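You operate a simulated robot arm through the tools that you are given. There is no shell and no other tool. Be economical: measure what you need, move in short steps, check, and stop when the job is done.

You run a simulated robot arm. Do the job below in one go: nothing can be reset, and whatever is moved stays where it is left.

TASK
Fit the wing nut on the M12 stud, then take the silver nut off the M16 stud.
Fine: wing nut down by hand till amber first; loosen the silver nut with the red wrench, stand that back; nut to the blue tray; the washer stays.

Only the result counts: the job must be done as asked and must still hold three seconds after the hand-in. Knocking over, shifting, dropping, spilling or breaking anything else fails it.

THE ROBOT
A 6-joint arm with a four-finger gripper on a trunk, on a base that drives. Base frame: it is fixed to the floor where the robot stands at the start and does not move with it; the origin is under the middle of the robot, x ahead of it, y to its left, z up; the surface under the hand at the start is at about z = 856. Lengths are in mm, angles in rad, forces in N, time in s.
With the tool pointing down near the work surface it reaches from about 160 to 920 mm from the robot's upright axis, wherever it stands. Its first joint turns from -2.897 to 2.897 rad. Places, roughly: M12 stud [300, -100, 900]; M16 stud [300, 0, 900]; blue nut tray [500, -100, 900]; red stand [600, 100, 900]. Payload 3.43 kg.
Tool frame: the origin (TCP) lies between the finger pads and is the grasp point; the fingertips stand 30 mm ahead of it; z points along the fingers, y is the line along which they close. The gripper opens to 120 mm. The gripper's body begins 85 mm behind the TCP.
Orientation is that of the tool frame in the base frame, as a unit quaternion [x, y, z, w]. With the fingers straight down and closing along the base's y, the tool's x points along the base's -x, its y along +y and its z along -z.

THE INTERFACE
- The arm moves only by the tool arm_command. Its argument "targets" is a list of rows, each a list of 7 numbers: the finger opening in mm, from 0 to 120, then the shift along the tool's x, y, z in mm, then the turn, a rotation vector about the tool's x, y, z in rad. In form: [[jaw, dx, dy, dz, rx, ry, rz], ...]. A call has 1 to 10 rows; each row is the pose to reach, as a shift and turn from the pose commanded when the call began, along the tool's axes at that moment. Rows are played at 5 a second. More than 50 mm and 0.15 rad between two rows, or a gripper value outside its range, and nothing of the call is played. Where a pose cannot be reached the arm comes as near as it can. A force on the tool above 40 N (or 10 N above the force at the start of the call, whichever is more), or a blocked arm, ends the call early, and 0.2 s more pass. The fingers move at their own pace and stop on an object; they squeeze with about 29 N. The grip force told is the motor's: it shows also when the fingers shut on nothing. Time passes only in rows, and 0.2 s behind the last, so rows that repeat a pose let the fingers close. The reply holds the time, the measured pose of the TCP, the force on the tool along the base axes, the opening and the grip force, in the units named above and with some noise, with the torque about the TCP (base axes, N m) and any sound that the robot's microphone picked up.
- Cameras (640 x 400 px; columns grow to the right, rows downward): "scene" is now at [84.6, 182.2, 1499.3]; the picture's right is [-0.23, -0.97, 0.00], its down [-0.42, 0.10, -0.90] and it looks along [0.88, -0.21, -0.43] (base axes); focal length 214 px, centre (320, 200). "wrist" rides on the gripper at [71, -17, -121] in the tool frame; the picture's right is [0.23, 0.97, 0.00], its down [-0.81, 0.19, -0.55] and it looks along [-0.54, 0.13, 0.83] (tool axes); focal length 275 px, centre (320, 200). There is no depth. A picture from a camera that has moved, and an enlarged one, comes with that camera's place and axes in the base frame and with its lens. The place of the scene camera against the robot may be out by one fixed shift of up to 18 mm in any direction.
- camera(camera): a new picture of that camera. It takes no simulated time.
- lift_body(by): slides the trunk up (or, below 0, down) by that many mm; the arm and the scene camera ride with it, the base frame stays. It gives what a move gives, with no picture.
- base_move(legs): drives the robot by 1 to 6 legs, each [ahead, left, turn to the left] in mm, mm and rad, along the robot's own axes; the way and the turn of a leg run together, so that a leg with both is an arc; at most 1500 mm and 3.142 rad a leg. The arm and the cameras ride along, it lands a little off, and it stops where it bumps. It gives what a move gives.
- head_to(pan, tilt): turns the head with the scene camera to pan (to the left, within 2.094 rad either way) and tilt (down, from -0.506 to 1.204), counted from straight ahead of the robot. It gives what a move gives.
- enlarge(camera, box): a new picture of the part [left, top, right, bottom] of that camera's present view, enlarged. It takes no simulated time.
- finish_job(): hands the job in; it is judged then, once.

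Go step by step. Nothing tells you exact positions but the pictures and the camera data: compare them with the known pose of the tool, close in by small moves and look again before you grip or let go. The budget is 120 turns and 98 pictures, counting those below and the enlarged ones. Unless the task says otherwise, let go and move clear before handing in, and close with one line.

The tools are called as a command line: name --pt "numbers of a row" for each row, then --argument value for the rest, lists and objects as JSON in quotes. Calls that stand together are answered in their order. arm_command: Moves the arm, as the interface text tells. Its arguments: {"type":"object","properties":{"targets":{"type":"array"}},"required":["targets"]} The other tools are called the same way: lift_body (by) slides the trunk up or down; base_move (legs) drives the base; head_to (pan, tilt) turns the head that bears the scene camera; camera (camera) takes a picture; enlarge (camera, box) takes an enlarged picture of a part of a camera's view; finish_job () hands the job in.

At the start:

```text
time: 0.0
ee_pos: [479.5, -60.7, 1281.9]
tcp_rot: [0.0, 1.0, 0.0, 0.0]
wrist_force: [-0.1, 0.2, -0.1]
torque: [-0.02, 0.01, -0.04]
width: 120.0
grasp_force: 0.1
trunk travel left (down, up): [-50.0, 490.0]
robot x, y, heading: [-0.6, 0.5, -0.003]
head pan, tilt: [-0.483, 1.201]
```

scene: 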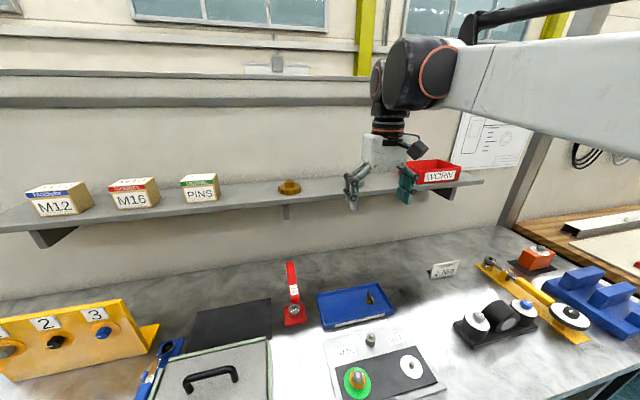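
wrist: 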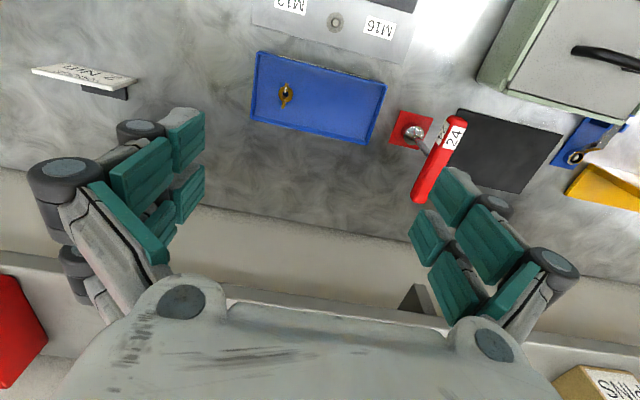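

I see the bench: a stud plate with M12 and M16, the blue tray with a wing nut in it, and the red wrench on its stand. I'll look closer at each before moving.

enlarge --camera "scene" --box '[300, 270, 460, 400]'

enlarge --camera "wrist" --box '[230, 0, 550, 200]'

enlarge --camera "scene" --box '[420, 230, 500, 300]'

```text
3.08 times, centred on (380, 335) of scene
camera zoom: at [84.6, 182.2, 1499.3], right [-0.23, -0.97, 0.0], down [-0.42, 0.1, -0.9], along [0.88, -0.21, -0.43], focal length 660 px, centre (135, -215)
```

zoom: 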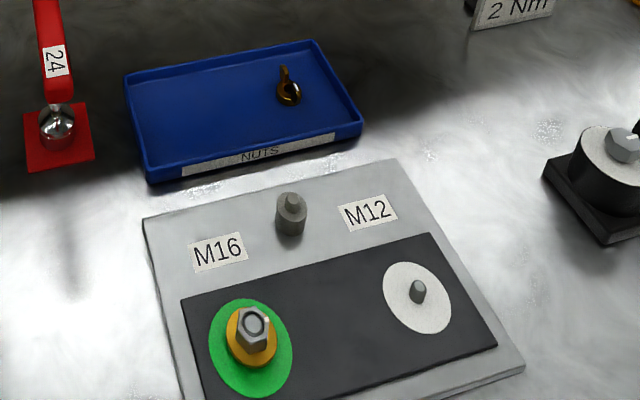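

```text
2.00 times, centred on (390, 100) of wrist
camera zoom: at [407.9, -76.3, 1401.4], right [-0.23, 0.97, 0.0], down [0.81, 0.19, 0.55], along [0.54, 0.13, -0.83], focal length 551 px, centre (180, 400)
```

zoom: 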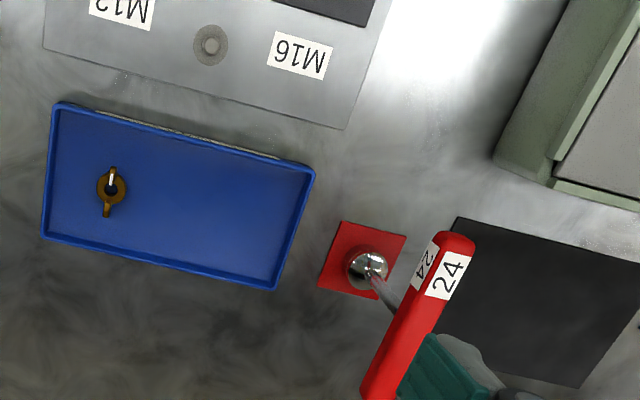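

```text
5.71 times, centred on (460, 265) of scene
camera zoom: at [84.6, 182.2, 1499.3], right [-0.23, -0.97, 0.0], down [-0.42, 0.1, -0.9], along [0.88, -0.21, -0.43], focal length 1226 px, centre (-480, -171)
```

zoom: 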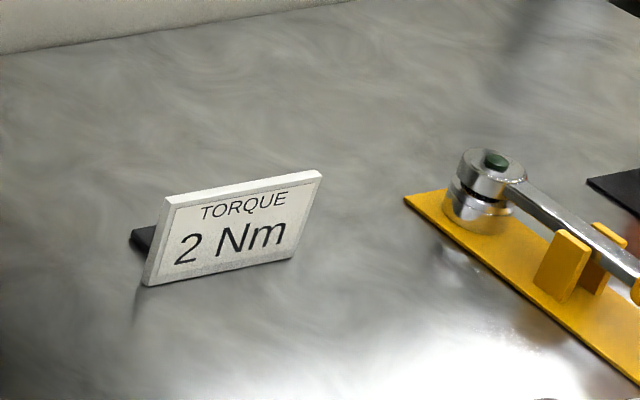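

The wing nut lies in the blue tray near [539, -110], the wrench stand is near [556, 147], and M12 is around [322, -123]. I'll bring the hand over the wing nut for a closer look.

arm_command --pt "120 -10 -8 45 0 0 0" --pt "120 -20 -16 90 0 0 0" --pt "120 -30 -24 135 0 0 0" --pt "120 -40 -32 180 0 0 0" --pt "120 -50 -40 225 0 0 0" --pt "120 -60 -49 270 0 0 0" --pt "120 -60 -49 282 0 0 0"

camera --camera "wrist"

camera --camera "scene"

```text
time: 1.6
ee_pos: [539.4, -110.2, 997.9]
tcp_rot: [0.0, 1.0, 0.001, 0.0]
wrist_force: [0.1, 0.4, -0.5]
torque: [0.01, 0.03, -0.01]
width: 119.7
grasp_force: 0.0
trunk travel left (down, up): [-50.0, 490.0]
robot x, y, heading: [-1.6, -0.1, 0.003]
head pan, tilt: [-0.483, 1.201]
```

```text
92 pictures are left
camera wrist: at [467.3, -125.1, 1116.7], right [-0.23, 0.97, 0.0], down [0.81, 0.19, 0.55], along [0.54, 0.13, -0.83], focal length 275 px, centre (320, 200)
```

wrist: 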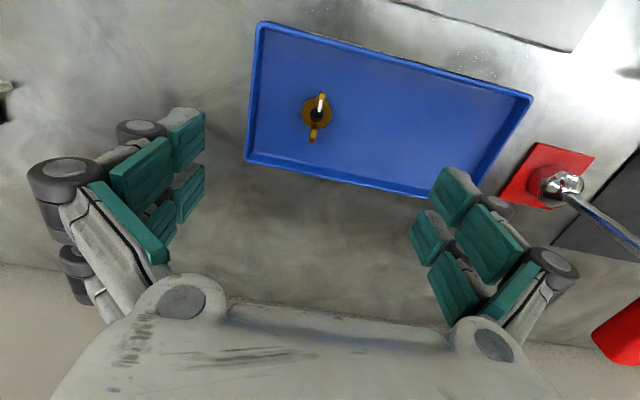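

```text
91 pictures are left
camera scene: at [49.7, 192.0, 1440.1], right [-0.21, -0.98, 0.0], down [-0.91, 0.19, -0.36], along [0.35, -0.07, -0.93], focal length 214 px, centre (320, 200)
```

scene: 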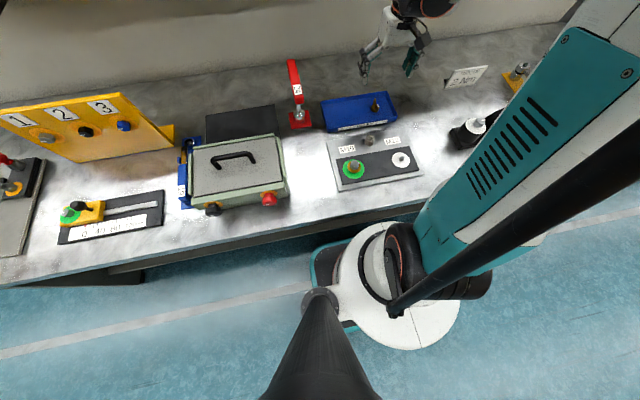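

enlarge --camera "wrist" --box '[280, 80, 360, 150]'

enlarge --camera "scene" --box '[270, 50, 440, 190]'

```text
5.71 times, centred on (320, 115) of wrist
camera zoom: at [467.3, -125.1, 1116.7], right [-0.23, 0.97, 0.0], down [0.81, 0.19, 0.55], along [0.54, 0.13, -0.83], focal length 1573 px, centre (320, 686)
```

zoom: 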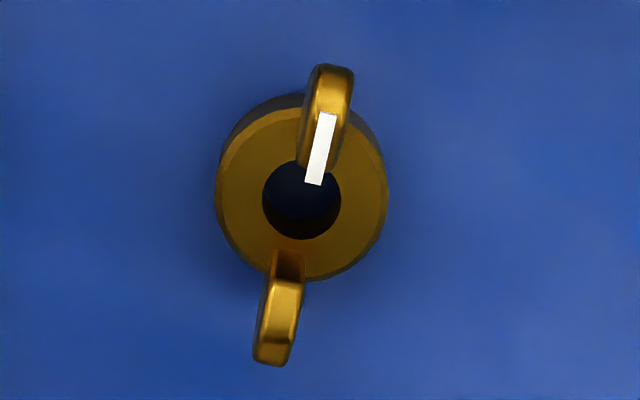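

```text
2.86 times, centred on (355, 120) of scene
camera zoom: at [49.7, 192.0, 1440.1], right [-0.21, -0.98, 0.0], down [-0.91, 0.19, -0.36], along [0.35, -0.07, -0.93], focal length 613 px, centre (220, 429)
```

zoom: 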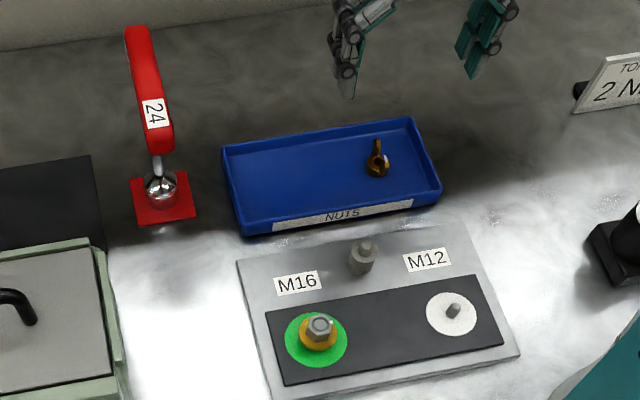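

The wing nut stands hub-down in the tray with its wings along x, centred near [537, -110.5]. I'll narrow the jaw to clear the tray walls, descend part way and look.

arm_command --pt "54 2 -0.5 0 0 0 0" --pt "54 2 -0.5 30 0 0 0" --pt "54 2 -0.5 60 0 0 0"

camera --camera "wrist"

enlarge --camera "scene" --box '[340, 70, 420, 130]'

```text
time: 2.4
ee_pos: [538.2, -110.3, 938.6]
tcp_rot: [0.0, 1.0, 0.001, 0.0]
wrist_force: [0.2, 0.1, 0.0]
torque: [-0.03, -0.01, 0.0]
width: 53.7
grasp_force: 0.0
trunk travel left (down, up): [-50.0, 490.0]
robot x, y, heading: [0.1, -0.6, -0.001]
head pan, tilt: [-0.483, 1.201]
```

```text
88 pictures are left
camera wrist: at [465.9, -126.2, 1058.6], right [-0.23, 0.97, 0.0], down [0.81, 0.19, 0.55], along [0.54, 0.13, -0.83], focal length 275 px, centre (320, 200)
```

wrist: 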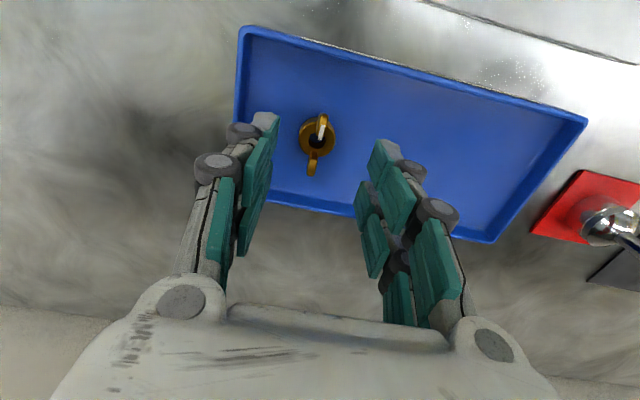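

```text
6.67 times, centred on (380, 100) of scene
camera zoom: at [44.9, 177.8, 1440.4], right [-0.46, -0.89, 0.0], down [-0.83, 0.43, -0.36], along [0.32, -0.17, -0.93], focal length 1430 px, centre (-80, 867)
```

zoom: 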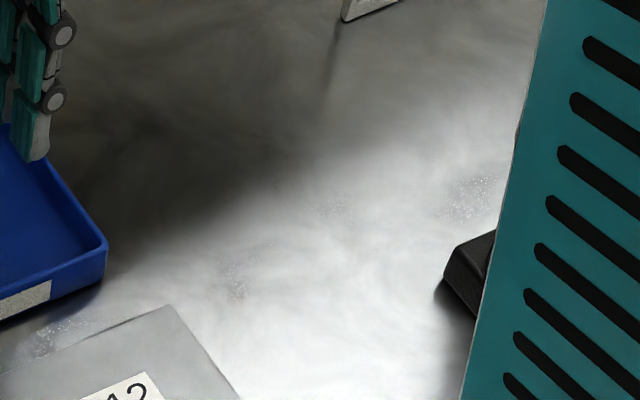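

Nut centre is near [536.5, -111]. Descending to put the fingertips beside the hub.

arm_command --pt "54 1.5 -0.7 20 0 0 0" --pt "54 1.5 -0.7 36 0 0 0" --pt "54 1.5 -0.7 44 0 0 0"

camera --camera "wrist"

```text
time: 3.2
ee_pos: [535.6, -109.5, 896.2]
tcp_rot: [0.0, 1.0, 0.0, 0.0]
wrist_force: [-0.3, 0.3, -0.2]
torque: [-0.03, -0.01, 0.02]
width: 54.2
grasp_force: 0.1
trunk travel left (down, up): [-50.0, 490.0]
robot x, y, heading: [2.0, 0.9, -0.0]
head pan, tilt: [-0.483, 1.201]
```

```text
86 pictures are left
camera wrist: at [463.8, -126.1, 1015.1], right [-0.23, 0.97, 0.0], down [0.81, 0.19, 0.55], along [0.54, 0.13, -0.83], focal length 275 px, centre (320, 200)
```

wrist: 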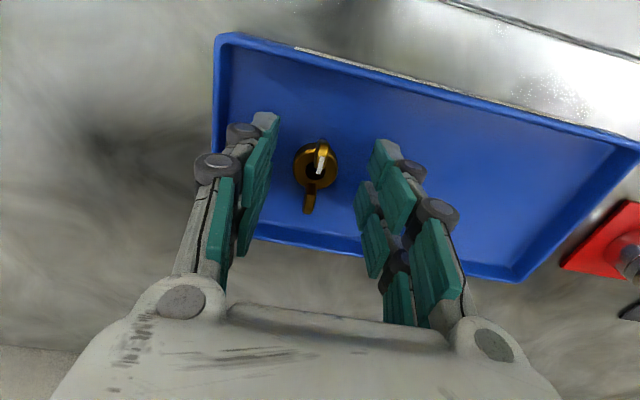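

The hub sits between the fingertips, about 2 mm toward -y. I'll drop slightly and close.

arm_command --pt "54 0 -1.5 2.5 0 0 0" --pt "36 0 -1.5 2.5 0 0 0" --pt "20 0 -1.5 2.5 0 0 0" --pt "20 0 -1.5 2.5 0 0 0"

camera --camera "wrist"

```text
time: 4.2
ee_pos: [536.4, -112.3, 894.3]
tcp_rot: [0.0, 1.0, 0.001, -0.001]
wrist_force: [0.6, 0.3, -0.2]
torque: [0.01, 0.0, 0.01]
width: 26.8
grasp_force: 29.2
trunk travel left (down, up): [-50.0, 490.0]
robot x, y, heading: [1.0, -1.5, -0.002]
head pan, tilt: [-0.483, 1.201]
```

```text
85 pictures are left
camera wrist: at [464.3, -128.0, 1012.7], right [-0.23, 0.97, 0.0], down [0.81, 0.19, 0.55], along [0.54, 0.13, -0.83], focal length 275 px, centre (320, 200)
```

wrist: 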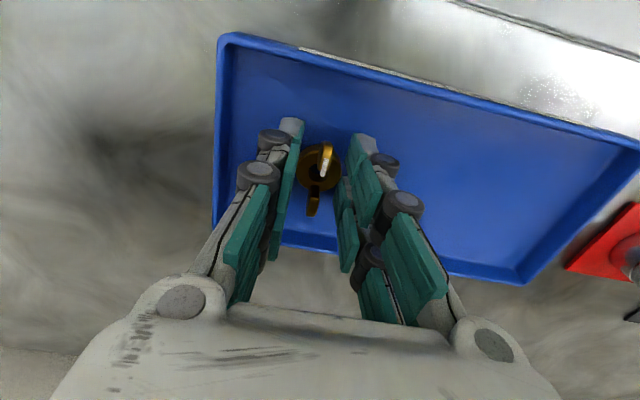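

Gripped on the hub (26.8 mm). Lifting and carrying toward M12, staying high.

arm_command --pt "20 0 0 30 0 0 0" --pt "20 0 0 -20 0 0 0"

```text
time: 4.5
ee_pos: [534.3, -111.4, 887.2]
tcp_rot: [0.001, 1.0, 0.0, 0.001]
wrist_force: [-6.0, 2.4, 65.2]
torque: [0.13, 0.4, -0.03]
width: 27.0
grasp_force: 29.5
trunk travel left (down, up): [-50.0, 490.0]
robot x, y, heading: [2.7, 0.9, -0.0]
head pan, tilt: [-0.483, 1.201]
stopped in row 1: the force on the tool passed its limit at 157 N (the readings are from after the stop); the commanded pose is now the measured one
```

I commanded the wrong sign and pressed the nut down into the tray. I'll lift gently now and check what happened.

arm_command --pt "20 0 0 -5 0 0 0" --pt "20 0 0 -10 0 0 0" --pt "20 0 0 -20 0 0 0"

camera --camera "wrist"

camera --camera "scene"

```text
time: 5.3
ee_pos: [537.4, -111.7, 904.6]
tcp_rot: [0.0, 1.0, 0.0, -0.001]
wrist_force: [-0.6, 0.2, -0.6]
torque: [0.0, 0.0, 0.02]
width: 27.8
grasp_force: 0.1
trunk travel left (down, up): [-50.0, 490.0]
robot x, y, heading: [1.8, -2.9, 0.002]
head pan, tilt: [-0.483, 1.201]
```

```text
84 pictures are left
camera wrist: at [465.9, -128.4, 1022.7], right [-0.23, 0.97, 0.0], down [0.81, 0.19, 0.55], along [0.54, 0.13, -0.83], focal length 275 px, centre (320, 200)
```

wrist: 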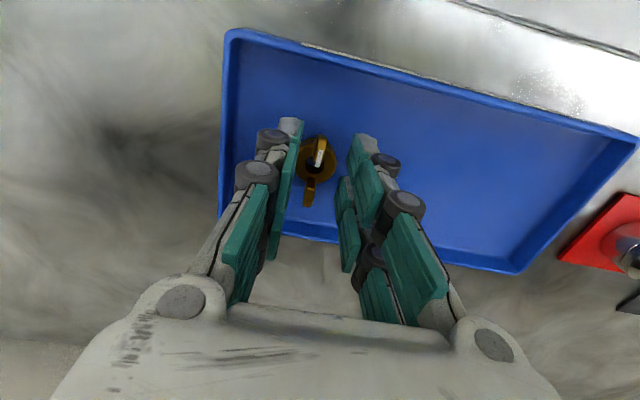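

```text
83 pictures are left
camera scene: at [44.5, 177.6, 1440.3], right [-0.47, -0.89, 0.0], down [-0.82, 0.43, -0.36], along [0.32, -0.17, -0.93], focal length 214 px, centre (320, 200)
```

scene: 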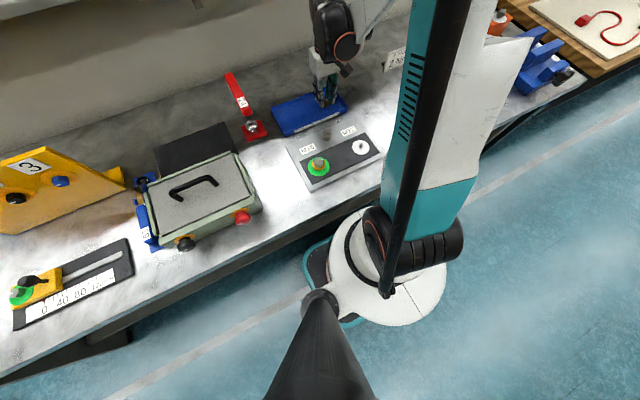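

The tray and nut look undisturbed, but the grip was released by the stop. I'll reopen, go down to z≈891, and regrip.

arm_command --pt "50 0 0 0 0 0 0" --pt "50 0 0 6 0 0 0" --pt "50 0 0 12 0 0 0" --pt "20 0 0 12 0 0 0" --pt "20 0 0 12 0 0 0" --pt "20 0 0 12 0 0 0"

camera --camera "wrist"

```text
time: 6.7
ee_pos: [537.9, -112.0, 890.6]
tcp_rot: [0.0, 1.0, 0.0, -0.001]
wrist_force: [0.5, 0.0, -0.1]
torque: [0.0, -0.02, 0.02]
width: 26.7
grasp_force: 29.0
trunk travel left (down, up): [-50.0, 490.0]
robot x, y, heading: [-1.5, 1.5, -0.003]
head pan, tilt: [-0.483, 1.201]
```

```text
82 pictures are left
camera wrist: at [465.8, -128.7, 1010.0], right [-0.23, 0.97, 0.0], down [0.81, 0.19, 0.55], along [0.54, 0.13, -0.83], focal length 275 px, centre (320, 200)
```

wrist: 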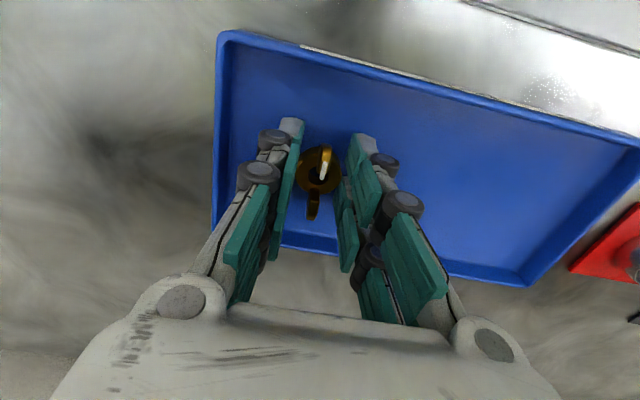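

Gripped again at 26.7 mm. Now lifting (tool -z) and carrying towards M12, with the head panned to watch.

arm_command --pt "20 0 0 -20 0 0 0" --pt "20 0 0 -50 0 0 0" --pt "20 0 0 -90 0 0 0" --pt "20 40 0 -90 0 0 0" --pt "20 80 -3 -90 0 0 0" --pt "20 120 -6 -90 0 0 0" --pt "20 160 -9 -90 0 0 0" --pt "20 190 -11 -90 0 0 0" --pt "20 200 -11 -90 0 0 0"

camera --camera "wrist"

enlarge --camera "scene" --box '[270, 80, 400, 200]'

```text
time: 8.3
ee_pos: [476.9, -143.6, 973.2]
tcp_rot: [0.001, 1.0, 0.0, -0.001]
wrist_force: [0.5, -0.2, -0.5]
torque: [-0.05, 0.05, 0.0]
width: 26.8
grasp_force: 28.8
trunk travel left (down, up): [-50.0, 490.0]
robot x, y, heading: [2.5, -0.5, -0.002]
head pan, tilt: [-0.483, 1.201]
stopped in row 7: the arm was blocked; the commanded pose is now the measured one
```

```text
81 pictures are left
camera wrist: at [405.5, -160.7, 1092.8], right [-0.23, 0.97, 0.0], down [0.81, 0.19, 0.55], along [0.54, 0.13, -0.83], focal length 275 px, centre (320, 200)
```

wrist: 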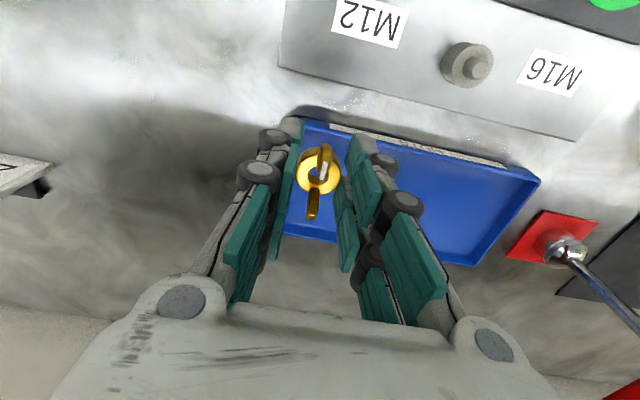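

```text
3.33 times, centred on (335, 140) of scene
camera zoom: at [47.5, 172.8, 1443.9], right [-0.51, -0.86, 0.0], down [-0.78, 0.47, -0.42], along [0.36, -0.21, -0.91], focal length 715 px, centre (270, 400)
```

zoom: 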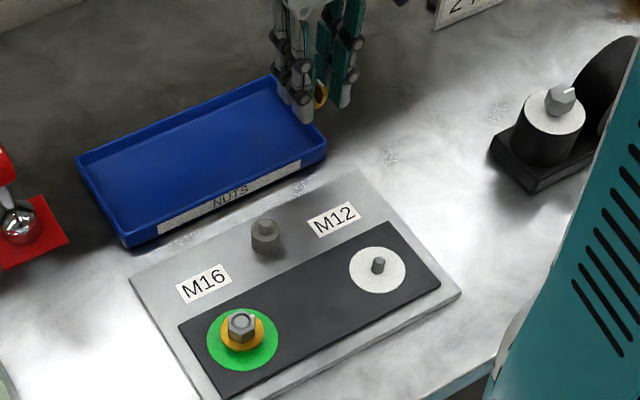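

The arm was blocked at x≈477 while coming inward. I'll look at the arm before choosing how to go on.

camera --camera "scene"

arm_command --pt "20 0 0 -5 0 0 0"

```text
79 pictures are left
camera scene: at [47.5, 172.8, 1443.9], right [-0.51, -0.86, 0.0], down [-0.78, 0.47, -0.42], along [0.36, -0.21, -0.91], focal length 214 px, centre (320, 200)
```

scene: 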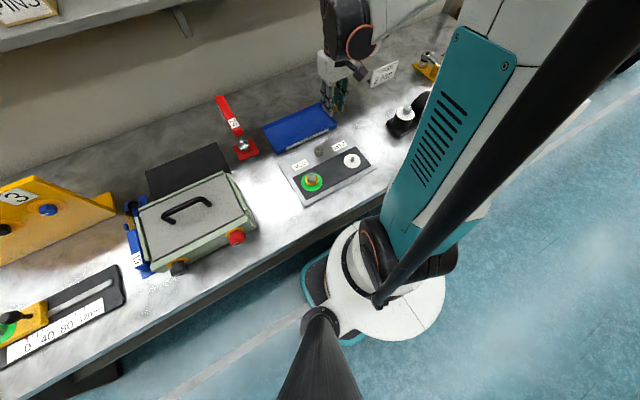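

```text
time: 8.7
ee_pos: [480.2, -146.0, 978.8]
tcp_rot: [0.003, 1.0, 0.001, -0.001]
wrist_force: [-0.3, 0.1, -1.3]
torque: [-0.02, -0.02, 0.0]
width: 26.9
grasp_force: 28.8
trunk travel left (down, up): [-50.0, 490.0]
robot x, y, heading: [-0.9, -1.4, 0.002]
head pan, tilt: [-0.483, 1.201]
```

The inward reach is tight with the base here. I'll raise the hand a bit and drive the base straight back so that all the work is at mid-reach.

arm_command --pt "20 0 0 -25 0 0 0" --pt "20 0 0 -50 0 0 0"

base_move --legs '[[-200, 0, 0]]'

camera --camera "wrist"

camera --camera "scene"

```text
time: 9.3
ee_pos: [478.6, -145.2, 1028.5]
tcp_rot: [0.0, 1.0, 0.001, -0.001]
wrist_force: [1.9, -0.1, -0.5]
torque: [0.04, 0.1, -0.02]
width: 26.7
grasp_force: 29.0
trunk travel left (down, up): [-50.0, 490.0]
robot x, y, heading: [0.4, 0.2, -0.001]
head pan, tilt: [-0.483, 1.201]
```

```text
time: 10.9
ee_pos: [274.8, -144.1, 1027.6]
tcp_rot: [0.0, 1.0, 0.0, -0.001]
wrist_force: [-0.1, -0.5, -0.8]
torque: [0.0, -0.01, -0.01]
width: 26.8
grasp_force: 29.0
trunk travel left (down, up): [-50.0, 490.0]
robot x, y, heading: [-199.3, -1.0, -0.004]
head pan, tilt: [-0.483, 1.201]
```

```text
78 pictures are left
camera wrist: at [204.1, -160.8, 1147.6], right [-0.23, 0.97, 0.0], down [0.81, 0.19, 0.55], along [0.54, 0.13, -0.83], focal length 275 px, centre (320, 200)
```

wrist: 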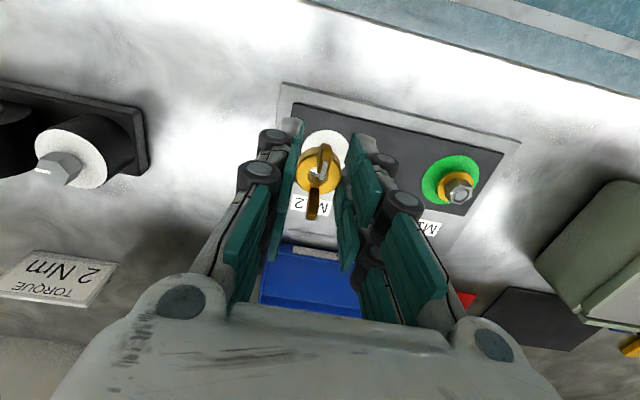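

```text
77 pictures are left
camera scene: at [-146.0, 161.2, 1457.1], right [-0.58, -0.82, 0.0], down [-0.66, 0.47, -0.59], along [0.48, -0.34, -0.81], focal length 214 px, centre (320, 200)
```

scene: 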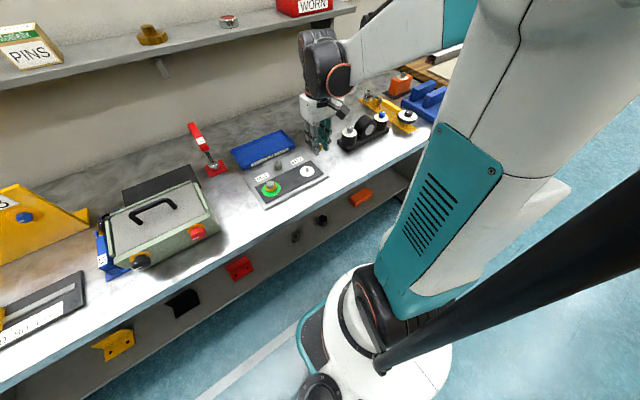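

Mid-reach now. I'll move the hand to just beyond M12 (+x side) so the stud is visible unobstructed in the wrist view.

arm_command --pt "20 -40 10 20 0 0 0" --pt "20 -75 20 40 0 0 0" --pt "20 -95 20 67 0 0 0" --pt "20 -95 20 67 0 0 0"

camera --camera "wrist"

enlarge --camera "wrist" --box '[260, 10, 380, 210]'

```text
time: 11.9
ee_pos: [369.0, -125.8, 960.5]
tcp_rot: [0.0, 1.0, 0.0, -0.001]
wrist_force: [0.3, 0.4, -0.1]
torque: [-0.03, 0.02, 0.02]
width: 26.6
grasp_force: 28.7
trunk travel left (down, up): [-50.0, 490.0]
robot x, y, heading: [-198.2, 1.6, 0.011]
head pan, tilt: [-0.483, 1.201]
```

```text
76 pictures are left
camera wrist: at [297.8, -142.2, 1080.2], right [-0.23, 0.97, 0.0], down [0.81, 0.19, 0.55], along [0.54, 0.13, -0.83], focal length 275 px, centre (320, 200)
```

wrist: 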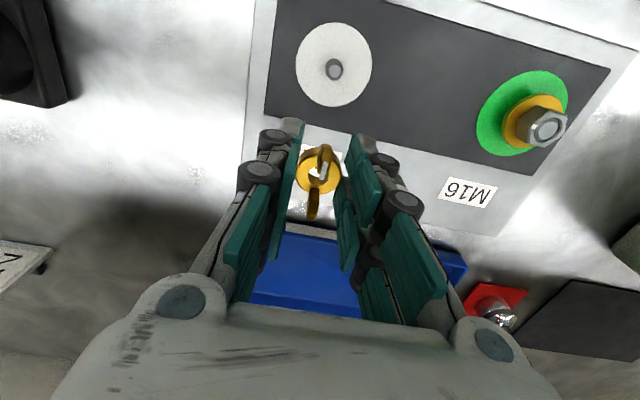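

```text
2.00 times, centred on (320, 110) of wrist
camera zoom: at [297.8, -142.2, 1080.2], right [-0.23, 0.97, 0.0], down [0.81, 0.19, 0.55], along [0.54, 0.13, -0.83], focal length 551 px, centre (320, 380)
```

zoom: 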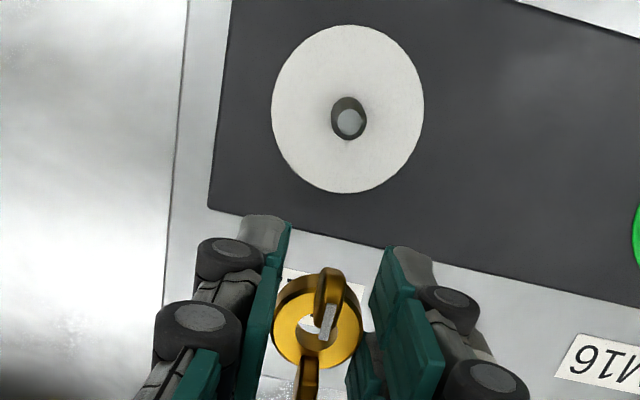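

The nut is held centred and the stud is at about [323, -126], 46 mm toward -x from the TCP. I'll move over it and stop just above the stud top to check alignment.

arm_command --pt "20 23 0 0 0 0 0" --pt "20 45.7 -0.3 0 0 0 0" --pt "20 45.7 -0.3 15 0 0 0" --pt "20 45.7 -0.3 25 0 0 0" --pt "20 45.7 -0.3 25 0 0 0"

enlarge --camera "wrist" --box '[240, 90, 400, 230]'

camera --camera "scene"

```text
time: 13.1
ee_pos: [324.7, -124.1, 936.9]
tcp_rot: [0.0, 1.0, 0.0, -0.001]
wrist_force: [-1.1, -0.4, -0.4]
torque: [-0.02, 0.01, -0.02]
width: 26.8
grasp_force: 29.0
trunk travel left (down, up): [-50.0, 490.0]
robot x, y, heading: [-199.7, 2.4, 0.002]
head pan, tilt: [-0.483, 1.201]
```

```text
2.86 times, centred on (320, 160) of wrist
camera zoom: at [253.6, -141.6, 1055.4], right [-0.23, 0.97, 0.0], down [0.81, 0.19, 0.55], along [0.54, 0.13, -0.83], focal length 786 px, centre (320, 314)
```

zoom: 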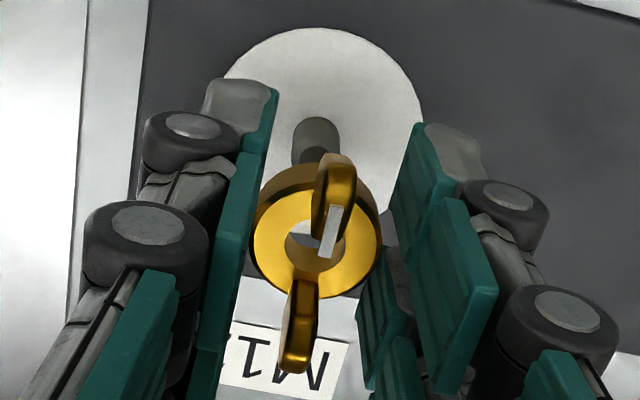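

```text
73 pictures are left
camera scene: at [-156.2, 177.4, 1440.4], right [-0.46, -0.89, 0.0], down [-0.83, 0.43, -0.36], along [0.32, -0.17, -0.93], focal length 214 px, centre (320, 200)
```

scene: 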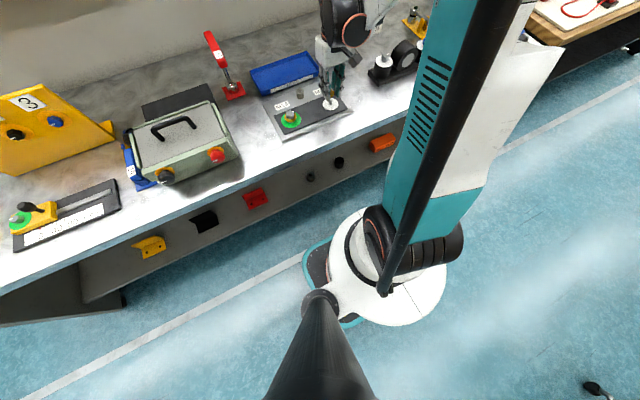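

Alignment looks good in both directions. I'll descend slowly to find the stud top.

arm_command --pt "20 0 0 3 0 0 0" --pt "20 0 0 5 0 0 0" --pt "20 0 0 6 0 0 0" --pt "20 0 0 7 0 0 0" --pt "20 0 0 8 0 0 0" --pt "20 0 0 9 0 0 0" --pt "20 0 0 10 0 0 0"

enlarge --camera "wrist" --box '[240, 90, 400, 230]'

```text
time: 14.7
ee_pos: [324.3, -124.9, 926.4]
tcp_rot: [0.0, 1.0, 0.0, -0.001]
wrist_force: [0.0, -1.0, -0.1]
torque: [0.01, 0.0, -0.02]
width: 26.9
grasp_force: 29.1
trunk travel left (down, up): [-50.0, 490.0]
robot x, y, heading: [-198.7, -2.8, 0.002]
head pan, tilt: [-0.483, 1.201]
```

```text
2.86 times, centred on (320, 160) of wrist
camera zoom: at [253.1, -140.7, 1045.2], right [-0.23, 0.97, 0.0], down [0.81, 0.19, 0.55], along [0.54, 0.13, -0.83], focal length 786 px, centre (320, 314)
```

zoom: 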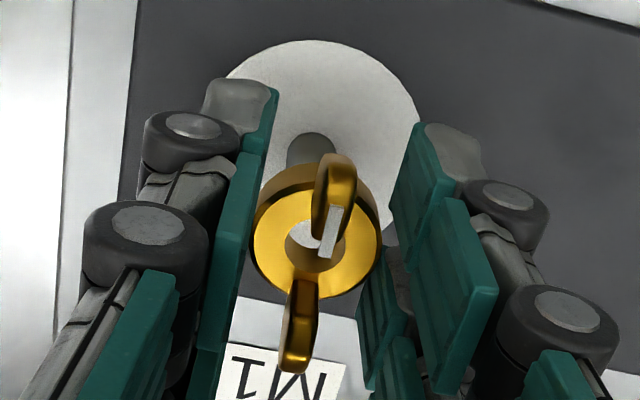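

No contact yet; a slight shift of 0.7 mm toward -y, then continue slowly down.

arm_command --pt "20 0 -0.7 0 0 0 0" --pt "20 0 -0.7 1 0 0 0" --pt "20 0 -0.7 2 0 0 0" --pt "20 0 -0.7 3 0 0 0" --pt "20 0 -0.7 4 0 0 0" --pt "20 0 -0.7 5 0 0 0" --pt "20 0 -0.7 6 0 0 0"

```text
time: 16.3
ee_pos: [326.7, -125.7, 920.0]
tcp_rot: [-0.001, 1.0, 0.0, -0.001]
wrist_force: [-0.7, 0.0, -0.1]
torque: [0.0, -0.02, 0.0]
width: 26.7
grasp_force: 28.8
trunk travel left (down, up): [-50.0, 490.0]
robot x, y, heading: [-200.7, -0.2, 0.003]
head pan, tilt: [-0.483, 1.201]
```

arm_command --pt "20 0 0 1 0 0 0" --pt "20 0 0 2 0 0 0" --pt "20 0 0 3 0 0 0" --pt "20 0 0 4 0 0 0" --pt "20 0 0 5 0 0 0" --pt "20 0 0 6 0 0 0"

camera --camera "wrist"

enlarge --camera "scene" --box '[280, 60, 360, 120]'

```text
time: 17.7
ee_pos: [324.1, -125.3, 914.1]
tcp_rot: [0.001, 1.0, -0.001, -0.001]
wrist_force: [-1.0, -0.5, 1.7]
torque: [-0.01, 0.08, 0.0]
width: 26.8
grasp_force: 29.3
trunk travel left (down, up): [-50.0, 490.0]
robot x, y, heading: [-198.3, -3.8, 0.001]
head pan, tilt: [-0.483, 1.201]
```

```text
71 pictures are left
camera wrist: at [253.0, -141.6, 1033.8], right [-0.23, 0.97, 0.0], down [0.81, 0.19, 0.55], along [0.54, 0.13, -0.83], focal length 275 px, centre (320, 200)
```

wrist: 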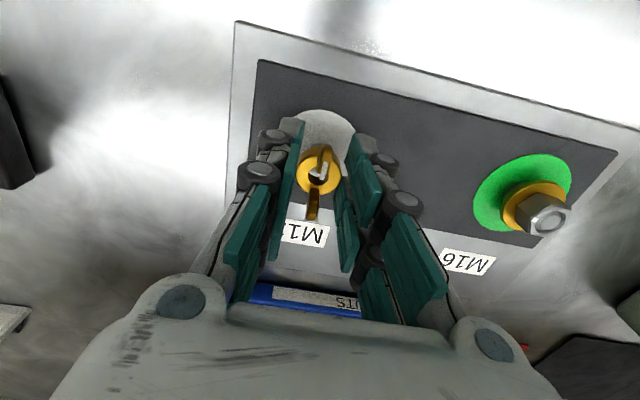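

```text
6.67 times, centred on (320, 90) of scene
camera zoom: at [-156.6, 177.4, 1440.4], right [-0.46, -0.89, 0.0], down [-0.83, 0.43, -0.36], along [0.32, -0.17, -0.93], focal length 1430 px, centre (320, 933)
```

zoom: 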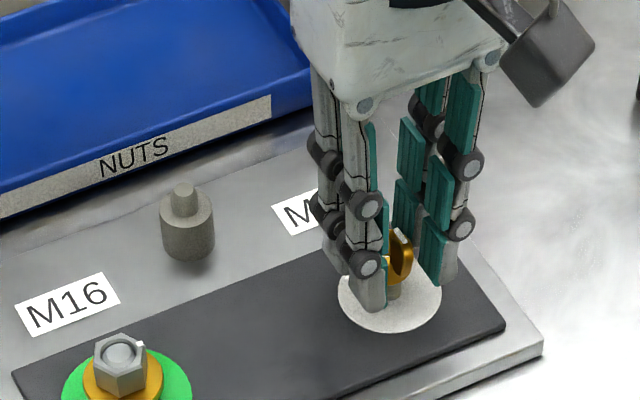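

Light contact on the stud top (1.7 N). Start turning clockwise with a slight downward feed.

arm_command --pt "20 0 0 0.3 0 0 0.15" --pt "20 0 0 0.4 0 0 0.3" --pt "20 0 0 0.5 0 0 0.45" --pt "20 0 0 0.55 0 0 0.6" --pt "20 0 0 0.6 0 0 0.75" --pt "20 0 0 0.65 0 0 0.9" --pt "20 0 0 0.7 0 0 1.05" --pt "20 0 0 0.75 0 0 1.2" --pt "20 0 0 0.8 0 0 1.35" --pt "20 0 0 0.85 0 0 1.5"

camera --camera "wrist"

```text
time: 19.9
ee_pos: [323.9, -125.6, 914.1]
tcp_rot: [0.683, 0.73, 0.0, -0.001]
wrist_force: [0.5, 0.6, -0.9]
torque: [-0.02, -0.01, 0.02]
width: 26.7
grasp_force: 29.0
trunk travel left (down, up): [-50.0, 490.0]
robot x, y, heading: [-203.5, -1.3, 0.006]
head pan, tilt: [-0.483, 1.201]
```

```text
69 pictures are left
camera wrist: at [302.4, -55.0, 1032.6], right [0.96, 0.3, 0.0], down [0.25, -0.8, 0.55], along [0.16, -0.53, -0.83], focal length 275 px, centre (320, 200)
```

wrist: 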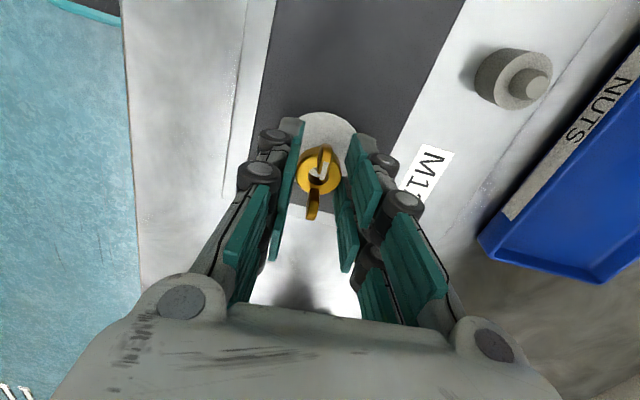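

enlarge --camera "wrist" --box '[260, 100, 380, 220]'

arm_command --pt "20 0 0 0.1 0 0 0.15" --pt "20 0 0 0.2 0 0 0.3" --pt "20 0 0 0.3 0 0 0.45" --pt "20 0 0 0.4 0 0 0.6" --pt "20 0 0 0.5 0 0 0.75" --pt "20 0 0 0.6 0 0 0.9" --pt "20 0 0 0.7 0 0 1.05" --pt "20 0 0 0.8 0 0 1.2" --pt "20 0 0 0.9 0 0 1.35" --pt "20 0 0 1.0 0 0 1.5"

```text
3.33 times, centred on (320, 160) of wrist
camera zoom: at [302.4, -55.0, 1032.6], right [0.96, 0.3, 0.0], down [0.25, -0.8, 0.55], along [0.16, -0.53, -0.83], focal length 918 px, centre (320, 333)
```

zoom: 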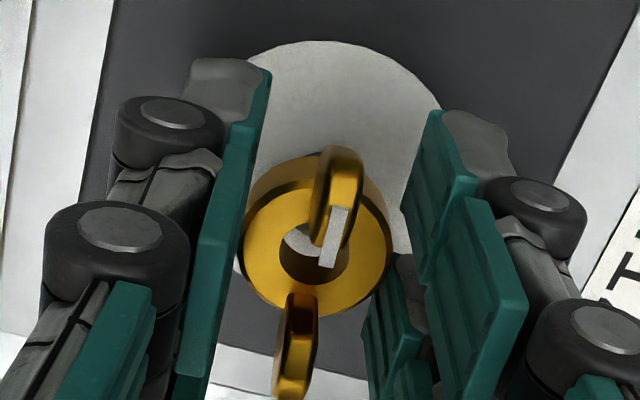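

```text
time: 22.1
ee_pos: [325.0, -125.3, 912.6]
tcp_rot: [0.998, 0.07, -0.001, 0.001]
wrist_force: [6.7, -0.9, 4.7]
torque: [-0.07, -0.22, 0.03]
width: 26.8
grasp_force: 29.1
trunk travel left (down, up): [-50.0, 490.0]
robot x, y, heading: [-201.1, -1.9, -0.002]
head pan, tilt: [-0.483, 1.201]
```

Some side force (+6.7 N in x) suggests the stud is about 0.7 mm further +x. I'll shift a little and read the force.

arm_command --pt "20 0.4 0 0 0 0 0" --pt "20 0.7 0 0 0 0 0"

enlarge --camera "wrist" --box '[260, 100, 380, 220]'

```text
time: 22.7
ee_pos: [326.0, -126.0, 912.9]
tcp_rot: [0.998, 0.07, -0.001, 0.0]
wrist_force: [3.1, -0.2, 2.0]
torque: [-0.05, -0.13, 0.01]
width: 26.8
grasp_force: 28.9
trunk travel left (down, up): [-50.0, 490.0]
robot x, y, heading: [-203.2, 0.8, 0.004]
head pan, tilt: [-0.483, 1.201]
```

```text
3.33 times, centred on (320, 160) of wrist
camera zoom: at [393.9, -98.1, 1031.4], right [0.36, -0.93, 0.0], down [-0.77, -0.3, 0.55], along [-0.52, -0.2, -0.83], focal length 918 px, centre (320, 333)
```

zoom: 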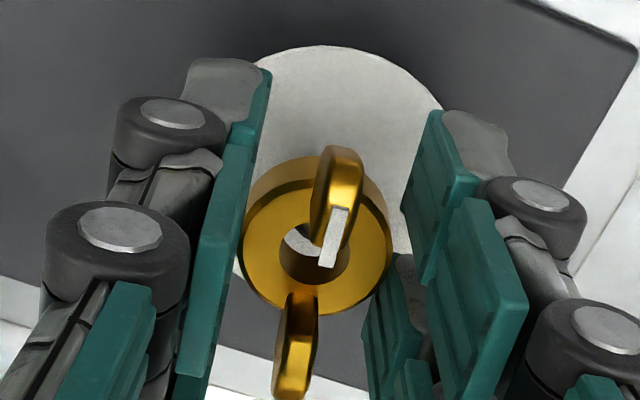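

enlarge --camera "scene" --box '[310, 70, 350, 110]'

```text
10.00 times, centred on (330, 90) of scene
camera zoom: at [-156.2, 177.3, 1440.4], right [-0.46, -0.89, 0.0], down [-0.83, 0.43, -0.36], along [0.32, -0.17, -0.93], focal length 2145 px, centre (220, 1300)
```

zoom: 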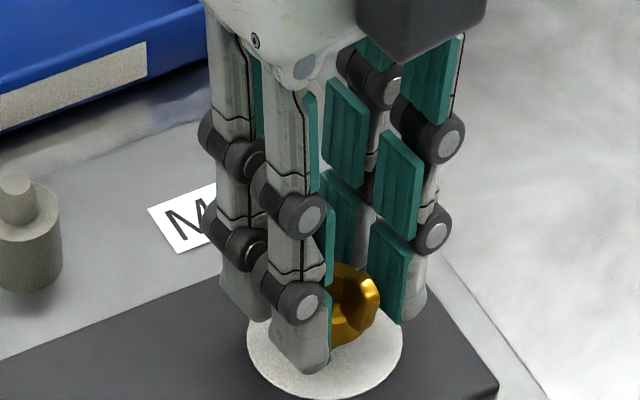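

Test whether the thread has caught: pull up 1 mm lightly without turning and read the force.

arm_command --pt "20 0.3 0 0 0 0 0" --pt "20 0.3 0 -0.6 0 0 0" --pt "20 0.3 0 -1.2 0 0 0"

```text
time: 23.5
ee_pos: [324.7, -125.2, 913.2]
tcp_rot: [0.997, 0.071, 0.0, -0.001]
wrist_force: [0.5, 0.1, 0.1]
torque: [0.02, -0.03, -0.03]
width: 26.9
grasp_force: 28.9
trunk travel left (down, up): [-50.0, 490.0]
robot x, y, heading: [-199.8, -1.5, 0.003]
head pan, tilt: [-0.483, 1.201]
```

No resistance upward: not yet threaded. Press gently down and read the side forces for centring.

arm_command --pt "20 0 0 0.6 0 0 0" --pt "20 0 0 1.2 0 0 0" --pt "20 0 0 1.8 0 0 0"

```text
time: 24.3
ee_pos: [325.4, -124.0, 911.6]
tcp_rot: [0.998, 0.071, -0.001, 0.001]
wrist_force: [2.2, -0.8, 4.0]
torque: [-0.04, -0.13, 0.05]
width: 26.6
grasp_force: 29.1
trunk travel left (down, up): [-50.0, 490.0]
robot x, y, heading: [-201.9, 1.0, 0.006]
head pan, tilt: [-0.483, 1.201]
```

arm_command --pt "20 0.4 0 0 0 0 0" --pt "20 0.7 0.2 0 0 0 0" --pt "20 0.7 0.2 0.6 0 0 0"

```text
time: 25.1
ee_pos: [325.8, -126.6, 910.4]
tcp_rot: [0.998, 0.07, -0.001, 0.0]
wrist_force: [0.9, 0.6, -1.2]
torque: [0.0, 0.0, -0.03]
width: 26.7
grasp_force: 29.3
trunk travel left (down, up): [-50.0, 490.0]
robot x, y, heading: [-200.3, -0.3, 0.003]
head pan, tilt: [-0.483, 1.201]
```

Side force vanished, so it's centred. Continue turning clockwise with feed.

arm_command --pt "20 0 0 0.2 0 0 0.15" --pt "20 0 0 0.3 0 0 0.3" --pt "20 0 0 0.4 0 0 0.45" --pt "20 0 0 0.5 0 0 0.6" --pt "20 0 0 0.6 0 0 0.75" --pt "20 0 0 0.7 0 0 0.9" --pt "20 0 0 0.8 0 0 1.05" --pt "20 0 0 0.9 0 0 1.2" --pt "20 0 0 1.0 0 0 1.35" --pt "20 0 0 1.1 0 0 1.5"

```text
time: 25.7
ee_pos: [326.5, -130.7, 910.3]
tcp_rot: [0.998, -0.067, 0.001, -0.009]
wrist_force: [4.1, 8.9, 0.7]
torque: [0.32, -0.12, -0.03]
width: 27.0
grasp_force: 28.9
out of reach, approached as far as the arm can: row 2, 3
trunk travel left (down, up): [-50.0, 490.0]
robot x, y, heading: [-198.0, 1.0, 0.002]
head pan, tilt: [-0.483, 1.201]
stopped in row 3: the force on the tool passed its limit at 47 N (the readings are from after the stop); the commanded pose is now the measured one
```

The wrist joint reached its turning limit, dragging the tool about 5 mm in y. I'll lift clear, recentre and take out the tilt, then wind back.

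arm_command --pt "20 0 -1 -2 0 0 0" --pt "20 0 -2 -8 0 0 0" --pt "20 -1.6 -5.1 -10 -0.018 0 0" --pt "20 -1.6 -5.1 -10 -0.018 0 -0.1"

camera --camera "wrist"

```text
time: 26.7
ee_pos: [324.4, -126.9, 921.4]
tcp_rot: [1.0, -0.018, 0.0, 0.001]
wrist_force: [-0.7, 0.0, -0.5]
torque: [-0.01, -0.01, 0.01]
width: 27.1
grasp_force: 28.6
out of reach, approached as far as the arm can: row 3
trunk travel left (down, up): [-50.0, 490.0]
robot x, y, heading: [-198.9, -1.1, 0.004]
head pan, tilt: [-0.483, 1.201]
```

```text
65 pictures are left
camera wrist: at [396.2, -112.3, 1040.2], right [0.2, -0.98, 0.0], down [-0.82, -0.16, 0.55], along [-0.54, -0.11, -0.83], focal length 275 px, centre (320, 200)
```

wrist: 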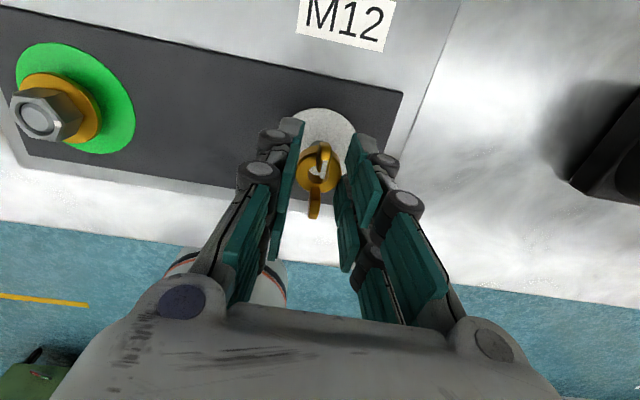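

The nut is still held level. Winding back counter-clockwise; I'll test whether larger turn steps with no shift are accepted.

arm_command --pt "20 0 0 0 0 0 -0.4" --pt "20 0 0 0 0 0 -0.8"

```text
refused: row 1 steps farther than a row can; nothing moved
```

arm_command --pt "20 0 0 0 0 0 -0.15" --pt "20 0 0 0 0 0 -0.3" --pt "20 0 0 0 0 0 -0.45" --pt "20 0 0 0 0 0 -0.6" --pt "20 0 0 0 0 0 -0.75" --pt "20 0 0 0 0 0 -0.9" --pt "20 0 0 0 0 0 -1.05" --pt "20 0 0 0 0 0 -1.2" --pt "20 0 0 0 0 0 -1.35" --pt "20 0 0 0 0 0 -1.5"

arm_command --pt "20 0 0 0 0 0 -0.15" --pt "20 0 0 0 0 0 -0.3" --pt "20 0 0 0 0 0 -0.45" --pt "20 0 0 0 0 0 -0.6" --pt "20 0 0 0 0 0 -0.75" --pt "20 0 0 0 0 0 -0.9" --pt "20 0 0 0 0 0 -1.05" --pt "20 0 0 0 0 0 -1.2" --pt "20 0 0 0 0 0 -1.35" --pt "20 0 0 0 0 0 -1.5"

arm_command --pt "20 0 0 0 0 0 -0.15" --pt "20 0 0 0 0 0 -0.3" --pt "20 0 0 0 0 0 -0.45" --pt "20 0 0 0 0 0 -0.6" --pt "20 0 0 0 0 0 -0.75" --pt "20 0 0 0 0 0 -0.9" --pt "20 0 0 0 0 0 -1.05" --pt "20 0 0 0 0 0 -1.2" --pt "20 0 0 0 0 0 -1.35" --pt "20 0 0 0 0 0 -1.5"

arm_command --pt "20 0 0 0 0 0 -0.15" --pt "20 0 0 0 0 0 -0.3" --pt "20 0 0 0 0 0 -0.45" --pt "20 0 0 0 0 0 -0.6" --pt "20 0 0 0 0 0 -0.75" --pt "20 0 0 0 0 0 -0.9"

camera --camera "wrist"

```text
time: 28.9
ee_pos: [324.1, -126.4, 922.0]
tcp_rot: [0.743, 0.669, 0.0, 0.001]
wrist_force: [0.5, 0.2, -1.2]
torque: [0.01, -0.01, 0.0]
width: 26.8
grasp_force: 29.4
trunk travel left (down, up): [-50.0, 490.0]
robot x, y, heading: [-202.1, 0.5, 0.001]
head pan, tilt: [-0.483, 1.201]
```

```text
time: 31.1
ee_pos: [324.6, -126.7, 921.9]
tcp_rot: [0.087, 0.996, -0.001, 0.001]
wrist_force: [-1.0, -0.2, -0.6]
torque: [-0.04, 0.01, 0.03]
width: 26.6
grasp_force: 29.0
trunk travel left (down, up): [-50.0, 490.0]
robot x, y, heading: [-200.5, 0.2, 0.001]
head pan, tilt: [-0.483, 1.201]
```

```text
time: 33.3
ee_pos: [324.6, -127.2, 922.1]
tcp_rot: [-0.615, 0.788, -0.001, 0.001]
wrist_force: [0.7, -0.3, -0.7]
torque: [0.03, 0.02, -0.01]
width: 26.9
grasp_force: 28.7
trunk travel left (down, up): [-50.0, 490.0]
robot x, y, heading: [-198.7, -1.1, 0.008]
head pan, tilt: [-0.483, 1.201]
```

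```text
time: 34.7
ee_pos: [323.1, -126.4, 922.0]
tcp_rot: [0.897, -0.442, 0.001, -0.001]
wrist_force: [0.6, 0.2, -0.9]
torque: [0.01, 0.0, -0.04]
width: 26.9
grasp_force: 28.7
trunk travel left (down, up): [-50.0, 490.0]
robot x, y, heading: [-202.6, -0.7, 0.005]
head pan, tilt: [-0.483, 1.201]
```

```text
64 pictures are left
camera wrist: at [380.3, -172.3, 1040.4], right [-0.63, -0.77, 0.0], down [-0.65, 0.53, 0.55], along [-0.43, 0.35, -0.83], focal length 275 px, centre (320, 200)
```

wrist: 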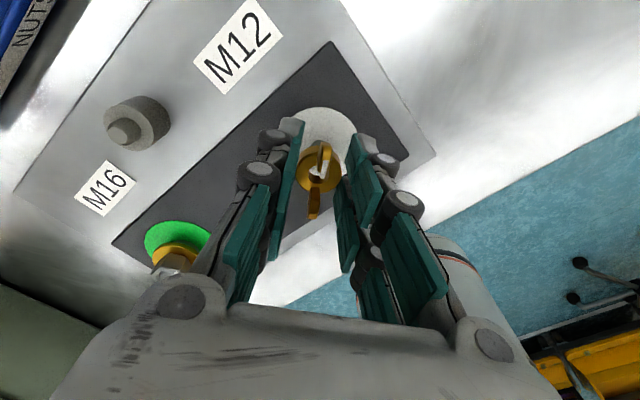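

enlarge --camera "wrist" --box '[260, 90, 380, 210]'

```text
3.33 times, centred on (320, 150) of wrist
camera zoom: at [380.3, -172.3, 1040.4], right [-0.63, -0.77, 0.0], down [-0.65, 0.53, 0.55], along [-0.43, 0.35, -0.83], focal length 918 px, centre (320, 367)
```

zoom: 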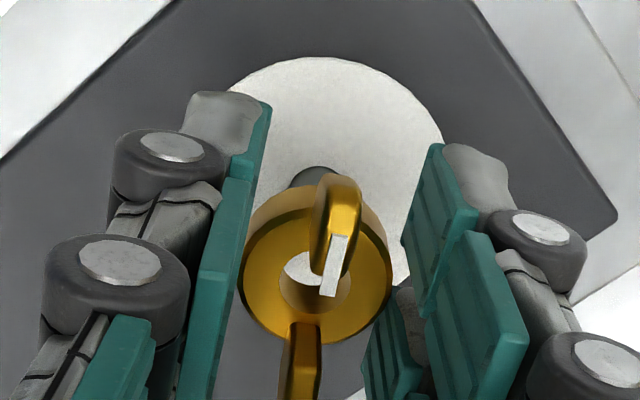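

Stud looks about 1 mm toward +x from the nut axis. I'll shift and descend gently, reading side forces.

arm_command --pt "20 0.73 -0.95 3 0 0 0" --pt "20 0.73 -0.95 6 0 0 0" --pt "20 0.73 -0.95 8 0 0 0" --pt "20 0.73 -0.95 9 0 0 0" --pt "20 0.73 -0.95 9.7 0 0 0"

arm_command --pt "20 0 0 0.5 0 0 0" --pt "20 0 0 1 0 0 0"

arm_command --pt "20 0 0 0.5 0 0 0" --pt "20 0 0 1 0 0 0"

```text
time: 35.9
ee_pos: [325.1, -127.4, 910.6]
tcp_rot: [0.896, -0.444, 0.001, 0.0]
wrist_force: [1.1, -3.6, -1.0]
torque: [-0.11, -0.05, 0.03]
width: 26.9
grasp_force: 28.8
trunk travel left (down, up): [-50.0, 490.0]
robot x, y, heading: [-202.3, -0.9, 0.006]
head pan, tilt: [-0.483, 1.201]
```

```text
time: 36.5
ee_pos: [324.8, -126.6, 910.4]
tcp_rot: [0.896, -0.444, 0.001, 0.0]
wrist_force: [0.1, -3.6, 0.7]
torque: [-0.11, -0.03, 0.03]
width: 26.8
grasp_force: 29.0
trunk travel left (down, up): [-50.0, 490.0]
robot x, y, heading: [-204.0, 3.1, 0.007]
head pan, tilt: [-0.483, 1.201]
```

```text
time: 37.1
ee_pos: [325.4, -126.2, 909.4]
tcp_rot: [0.896, -0.443, 0.0, -0.001]
wrist_force: [0.4, -3.5, 0.2]
torque: [-0.1, 0.01, -0.02]
width: 26.8
grasp_force: 29.0
trunk travel left (down, up): [-50.0, 490.0]
robot x, y, heading: [-199.5, -0.5, 0.004]
head pan, tilt: [-0.483, 1.201]
```

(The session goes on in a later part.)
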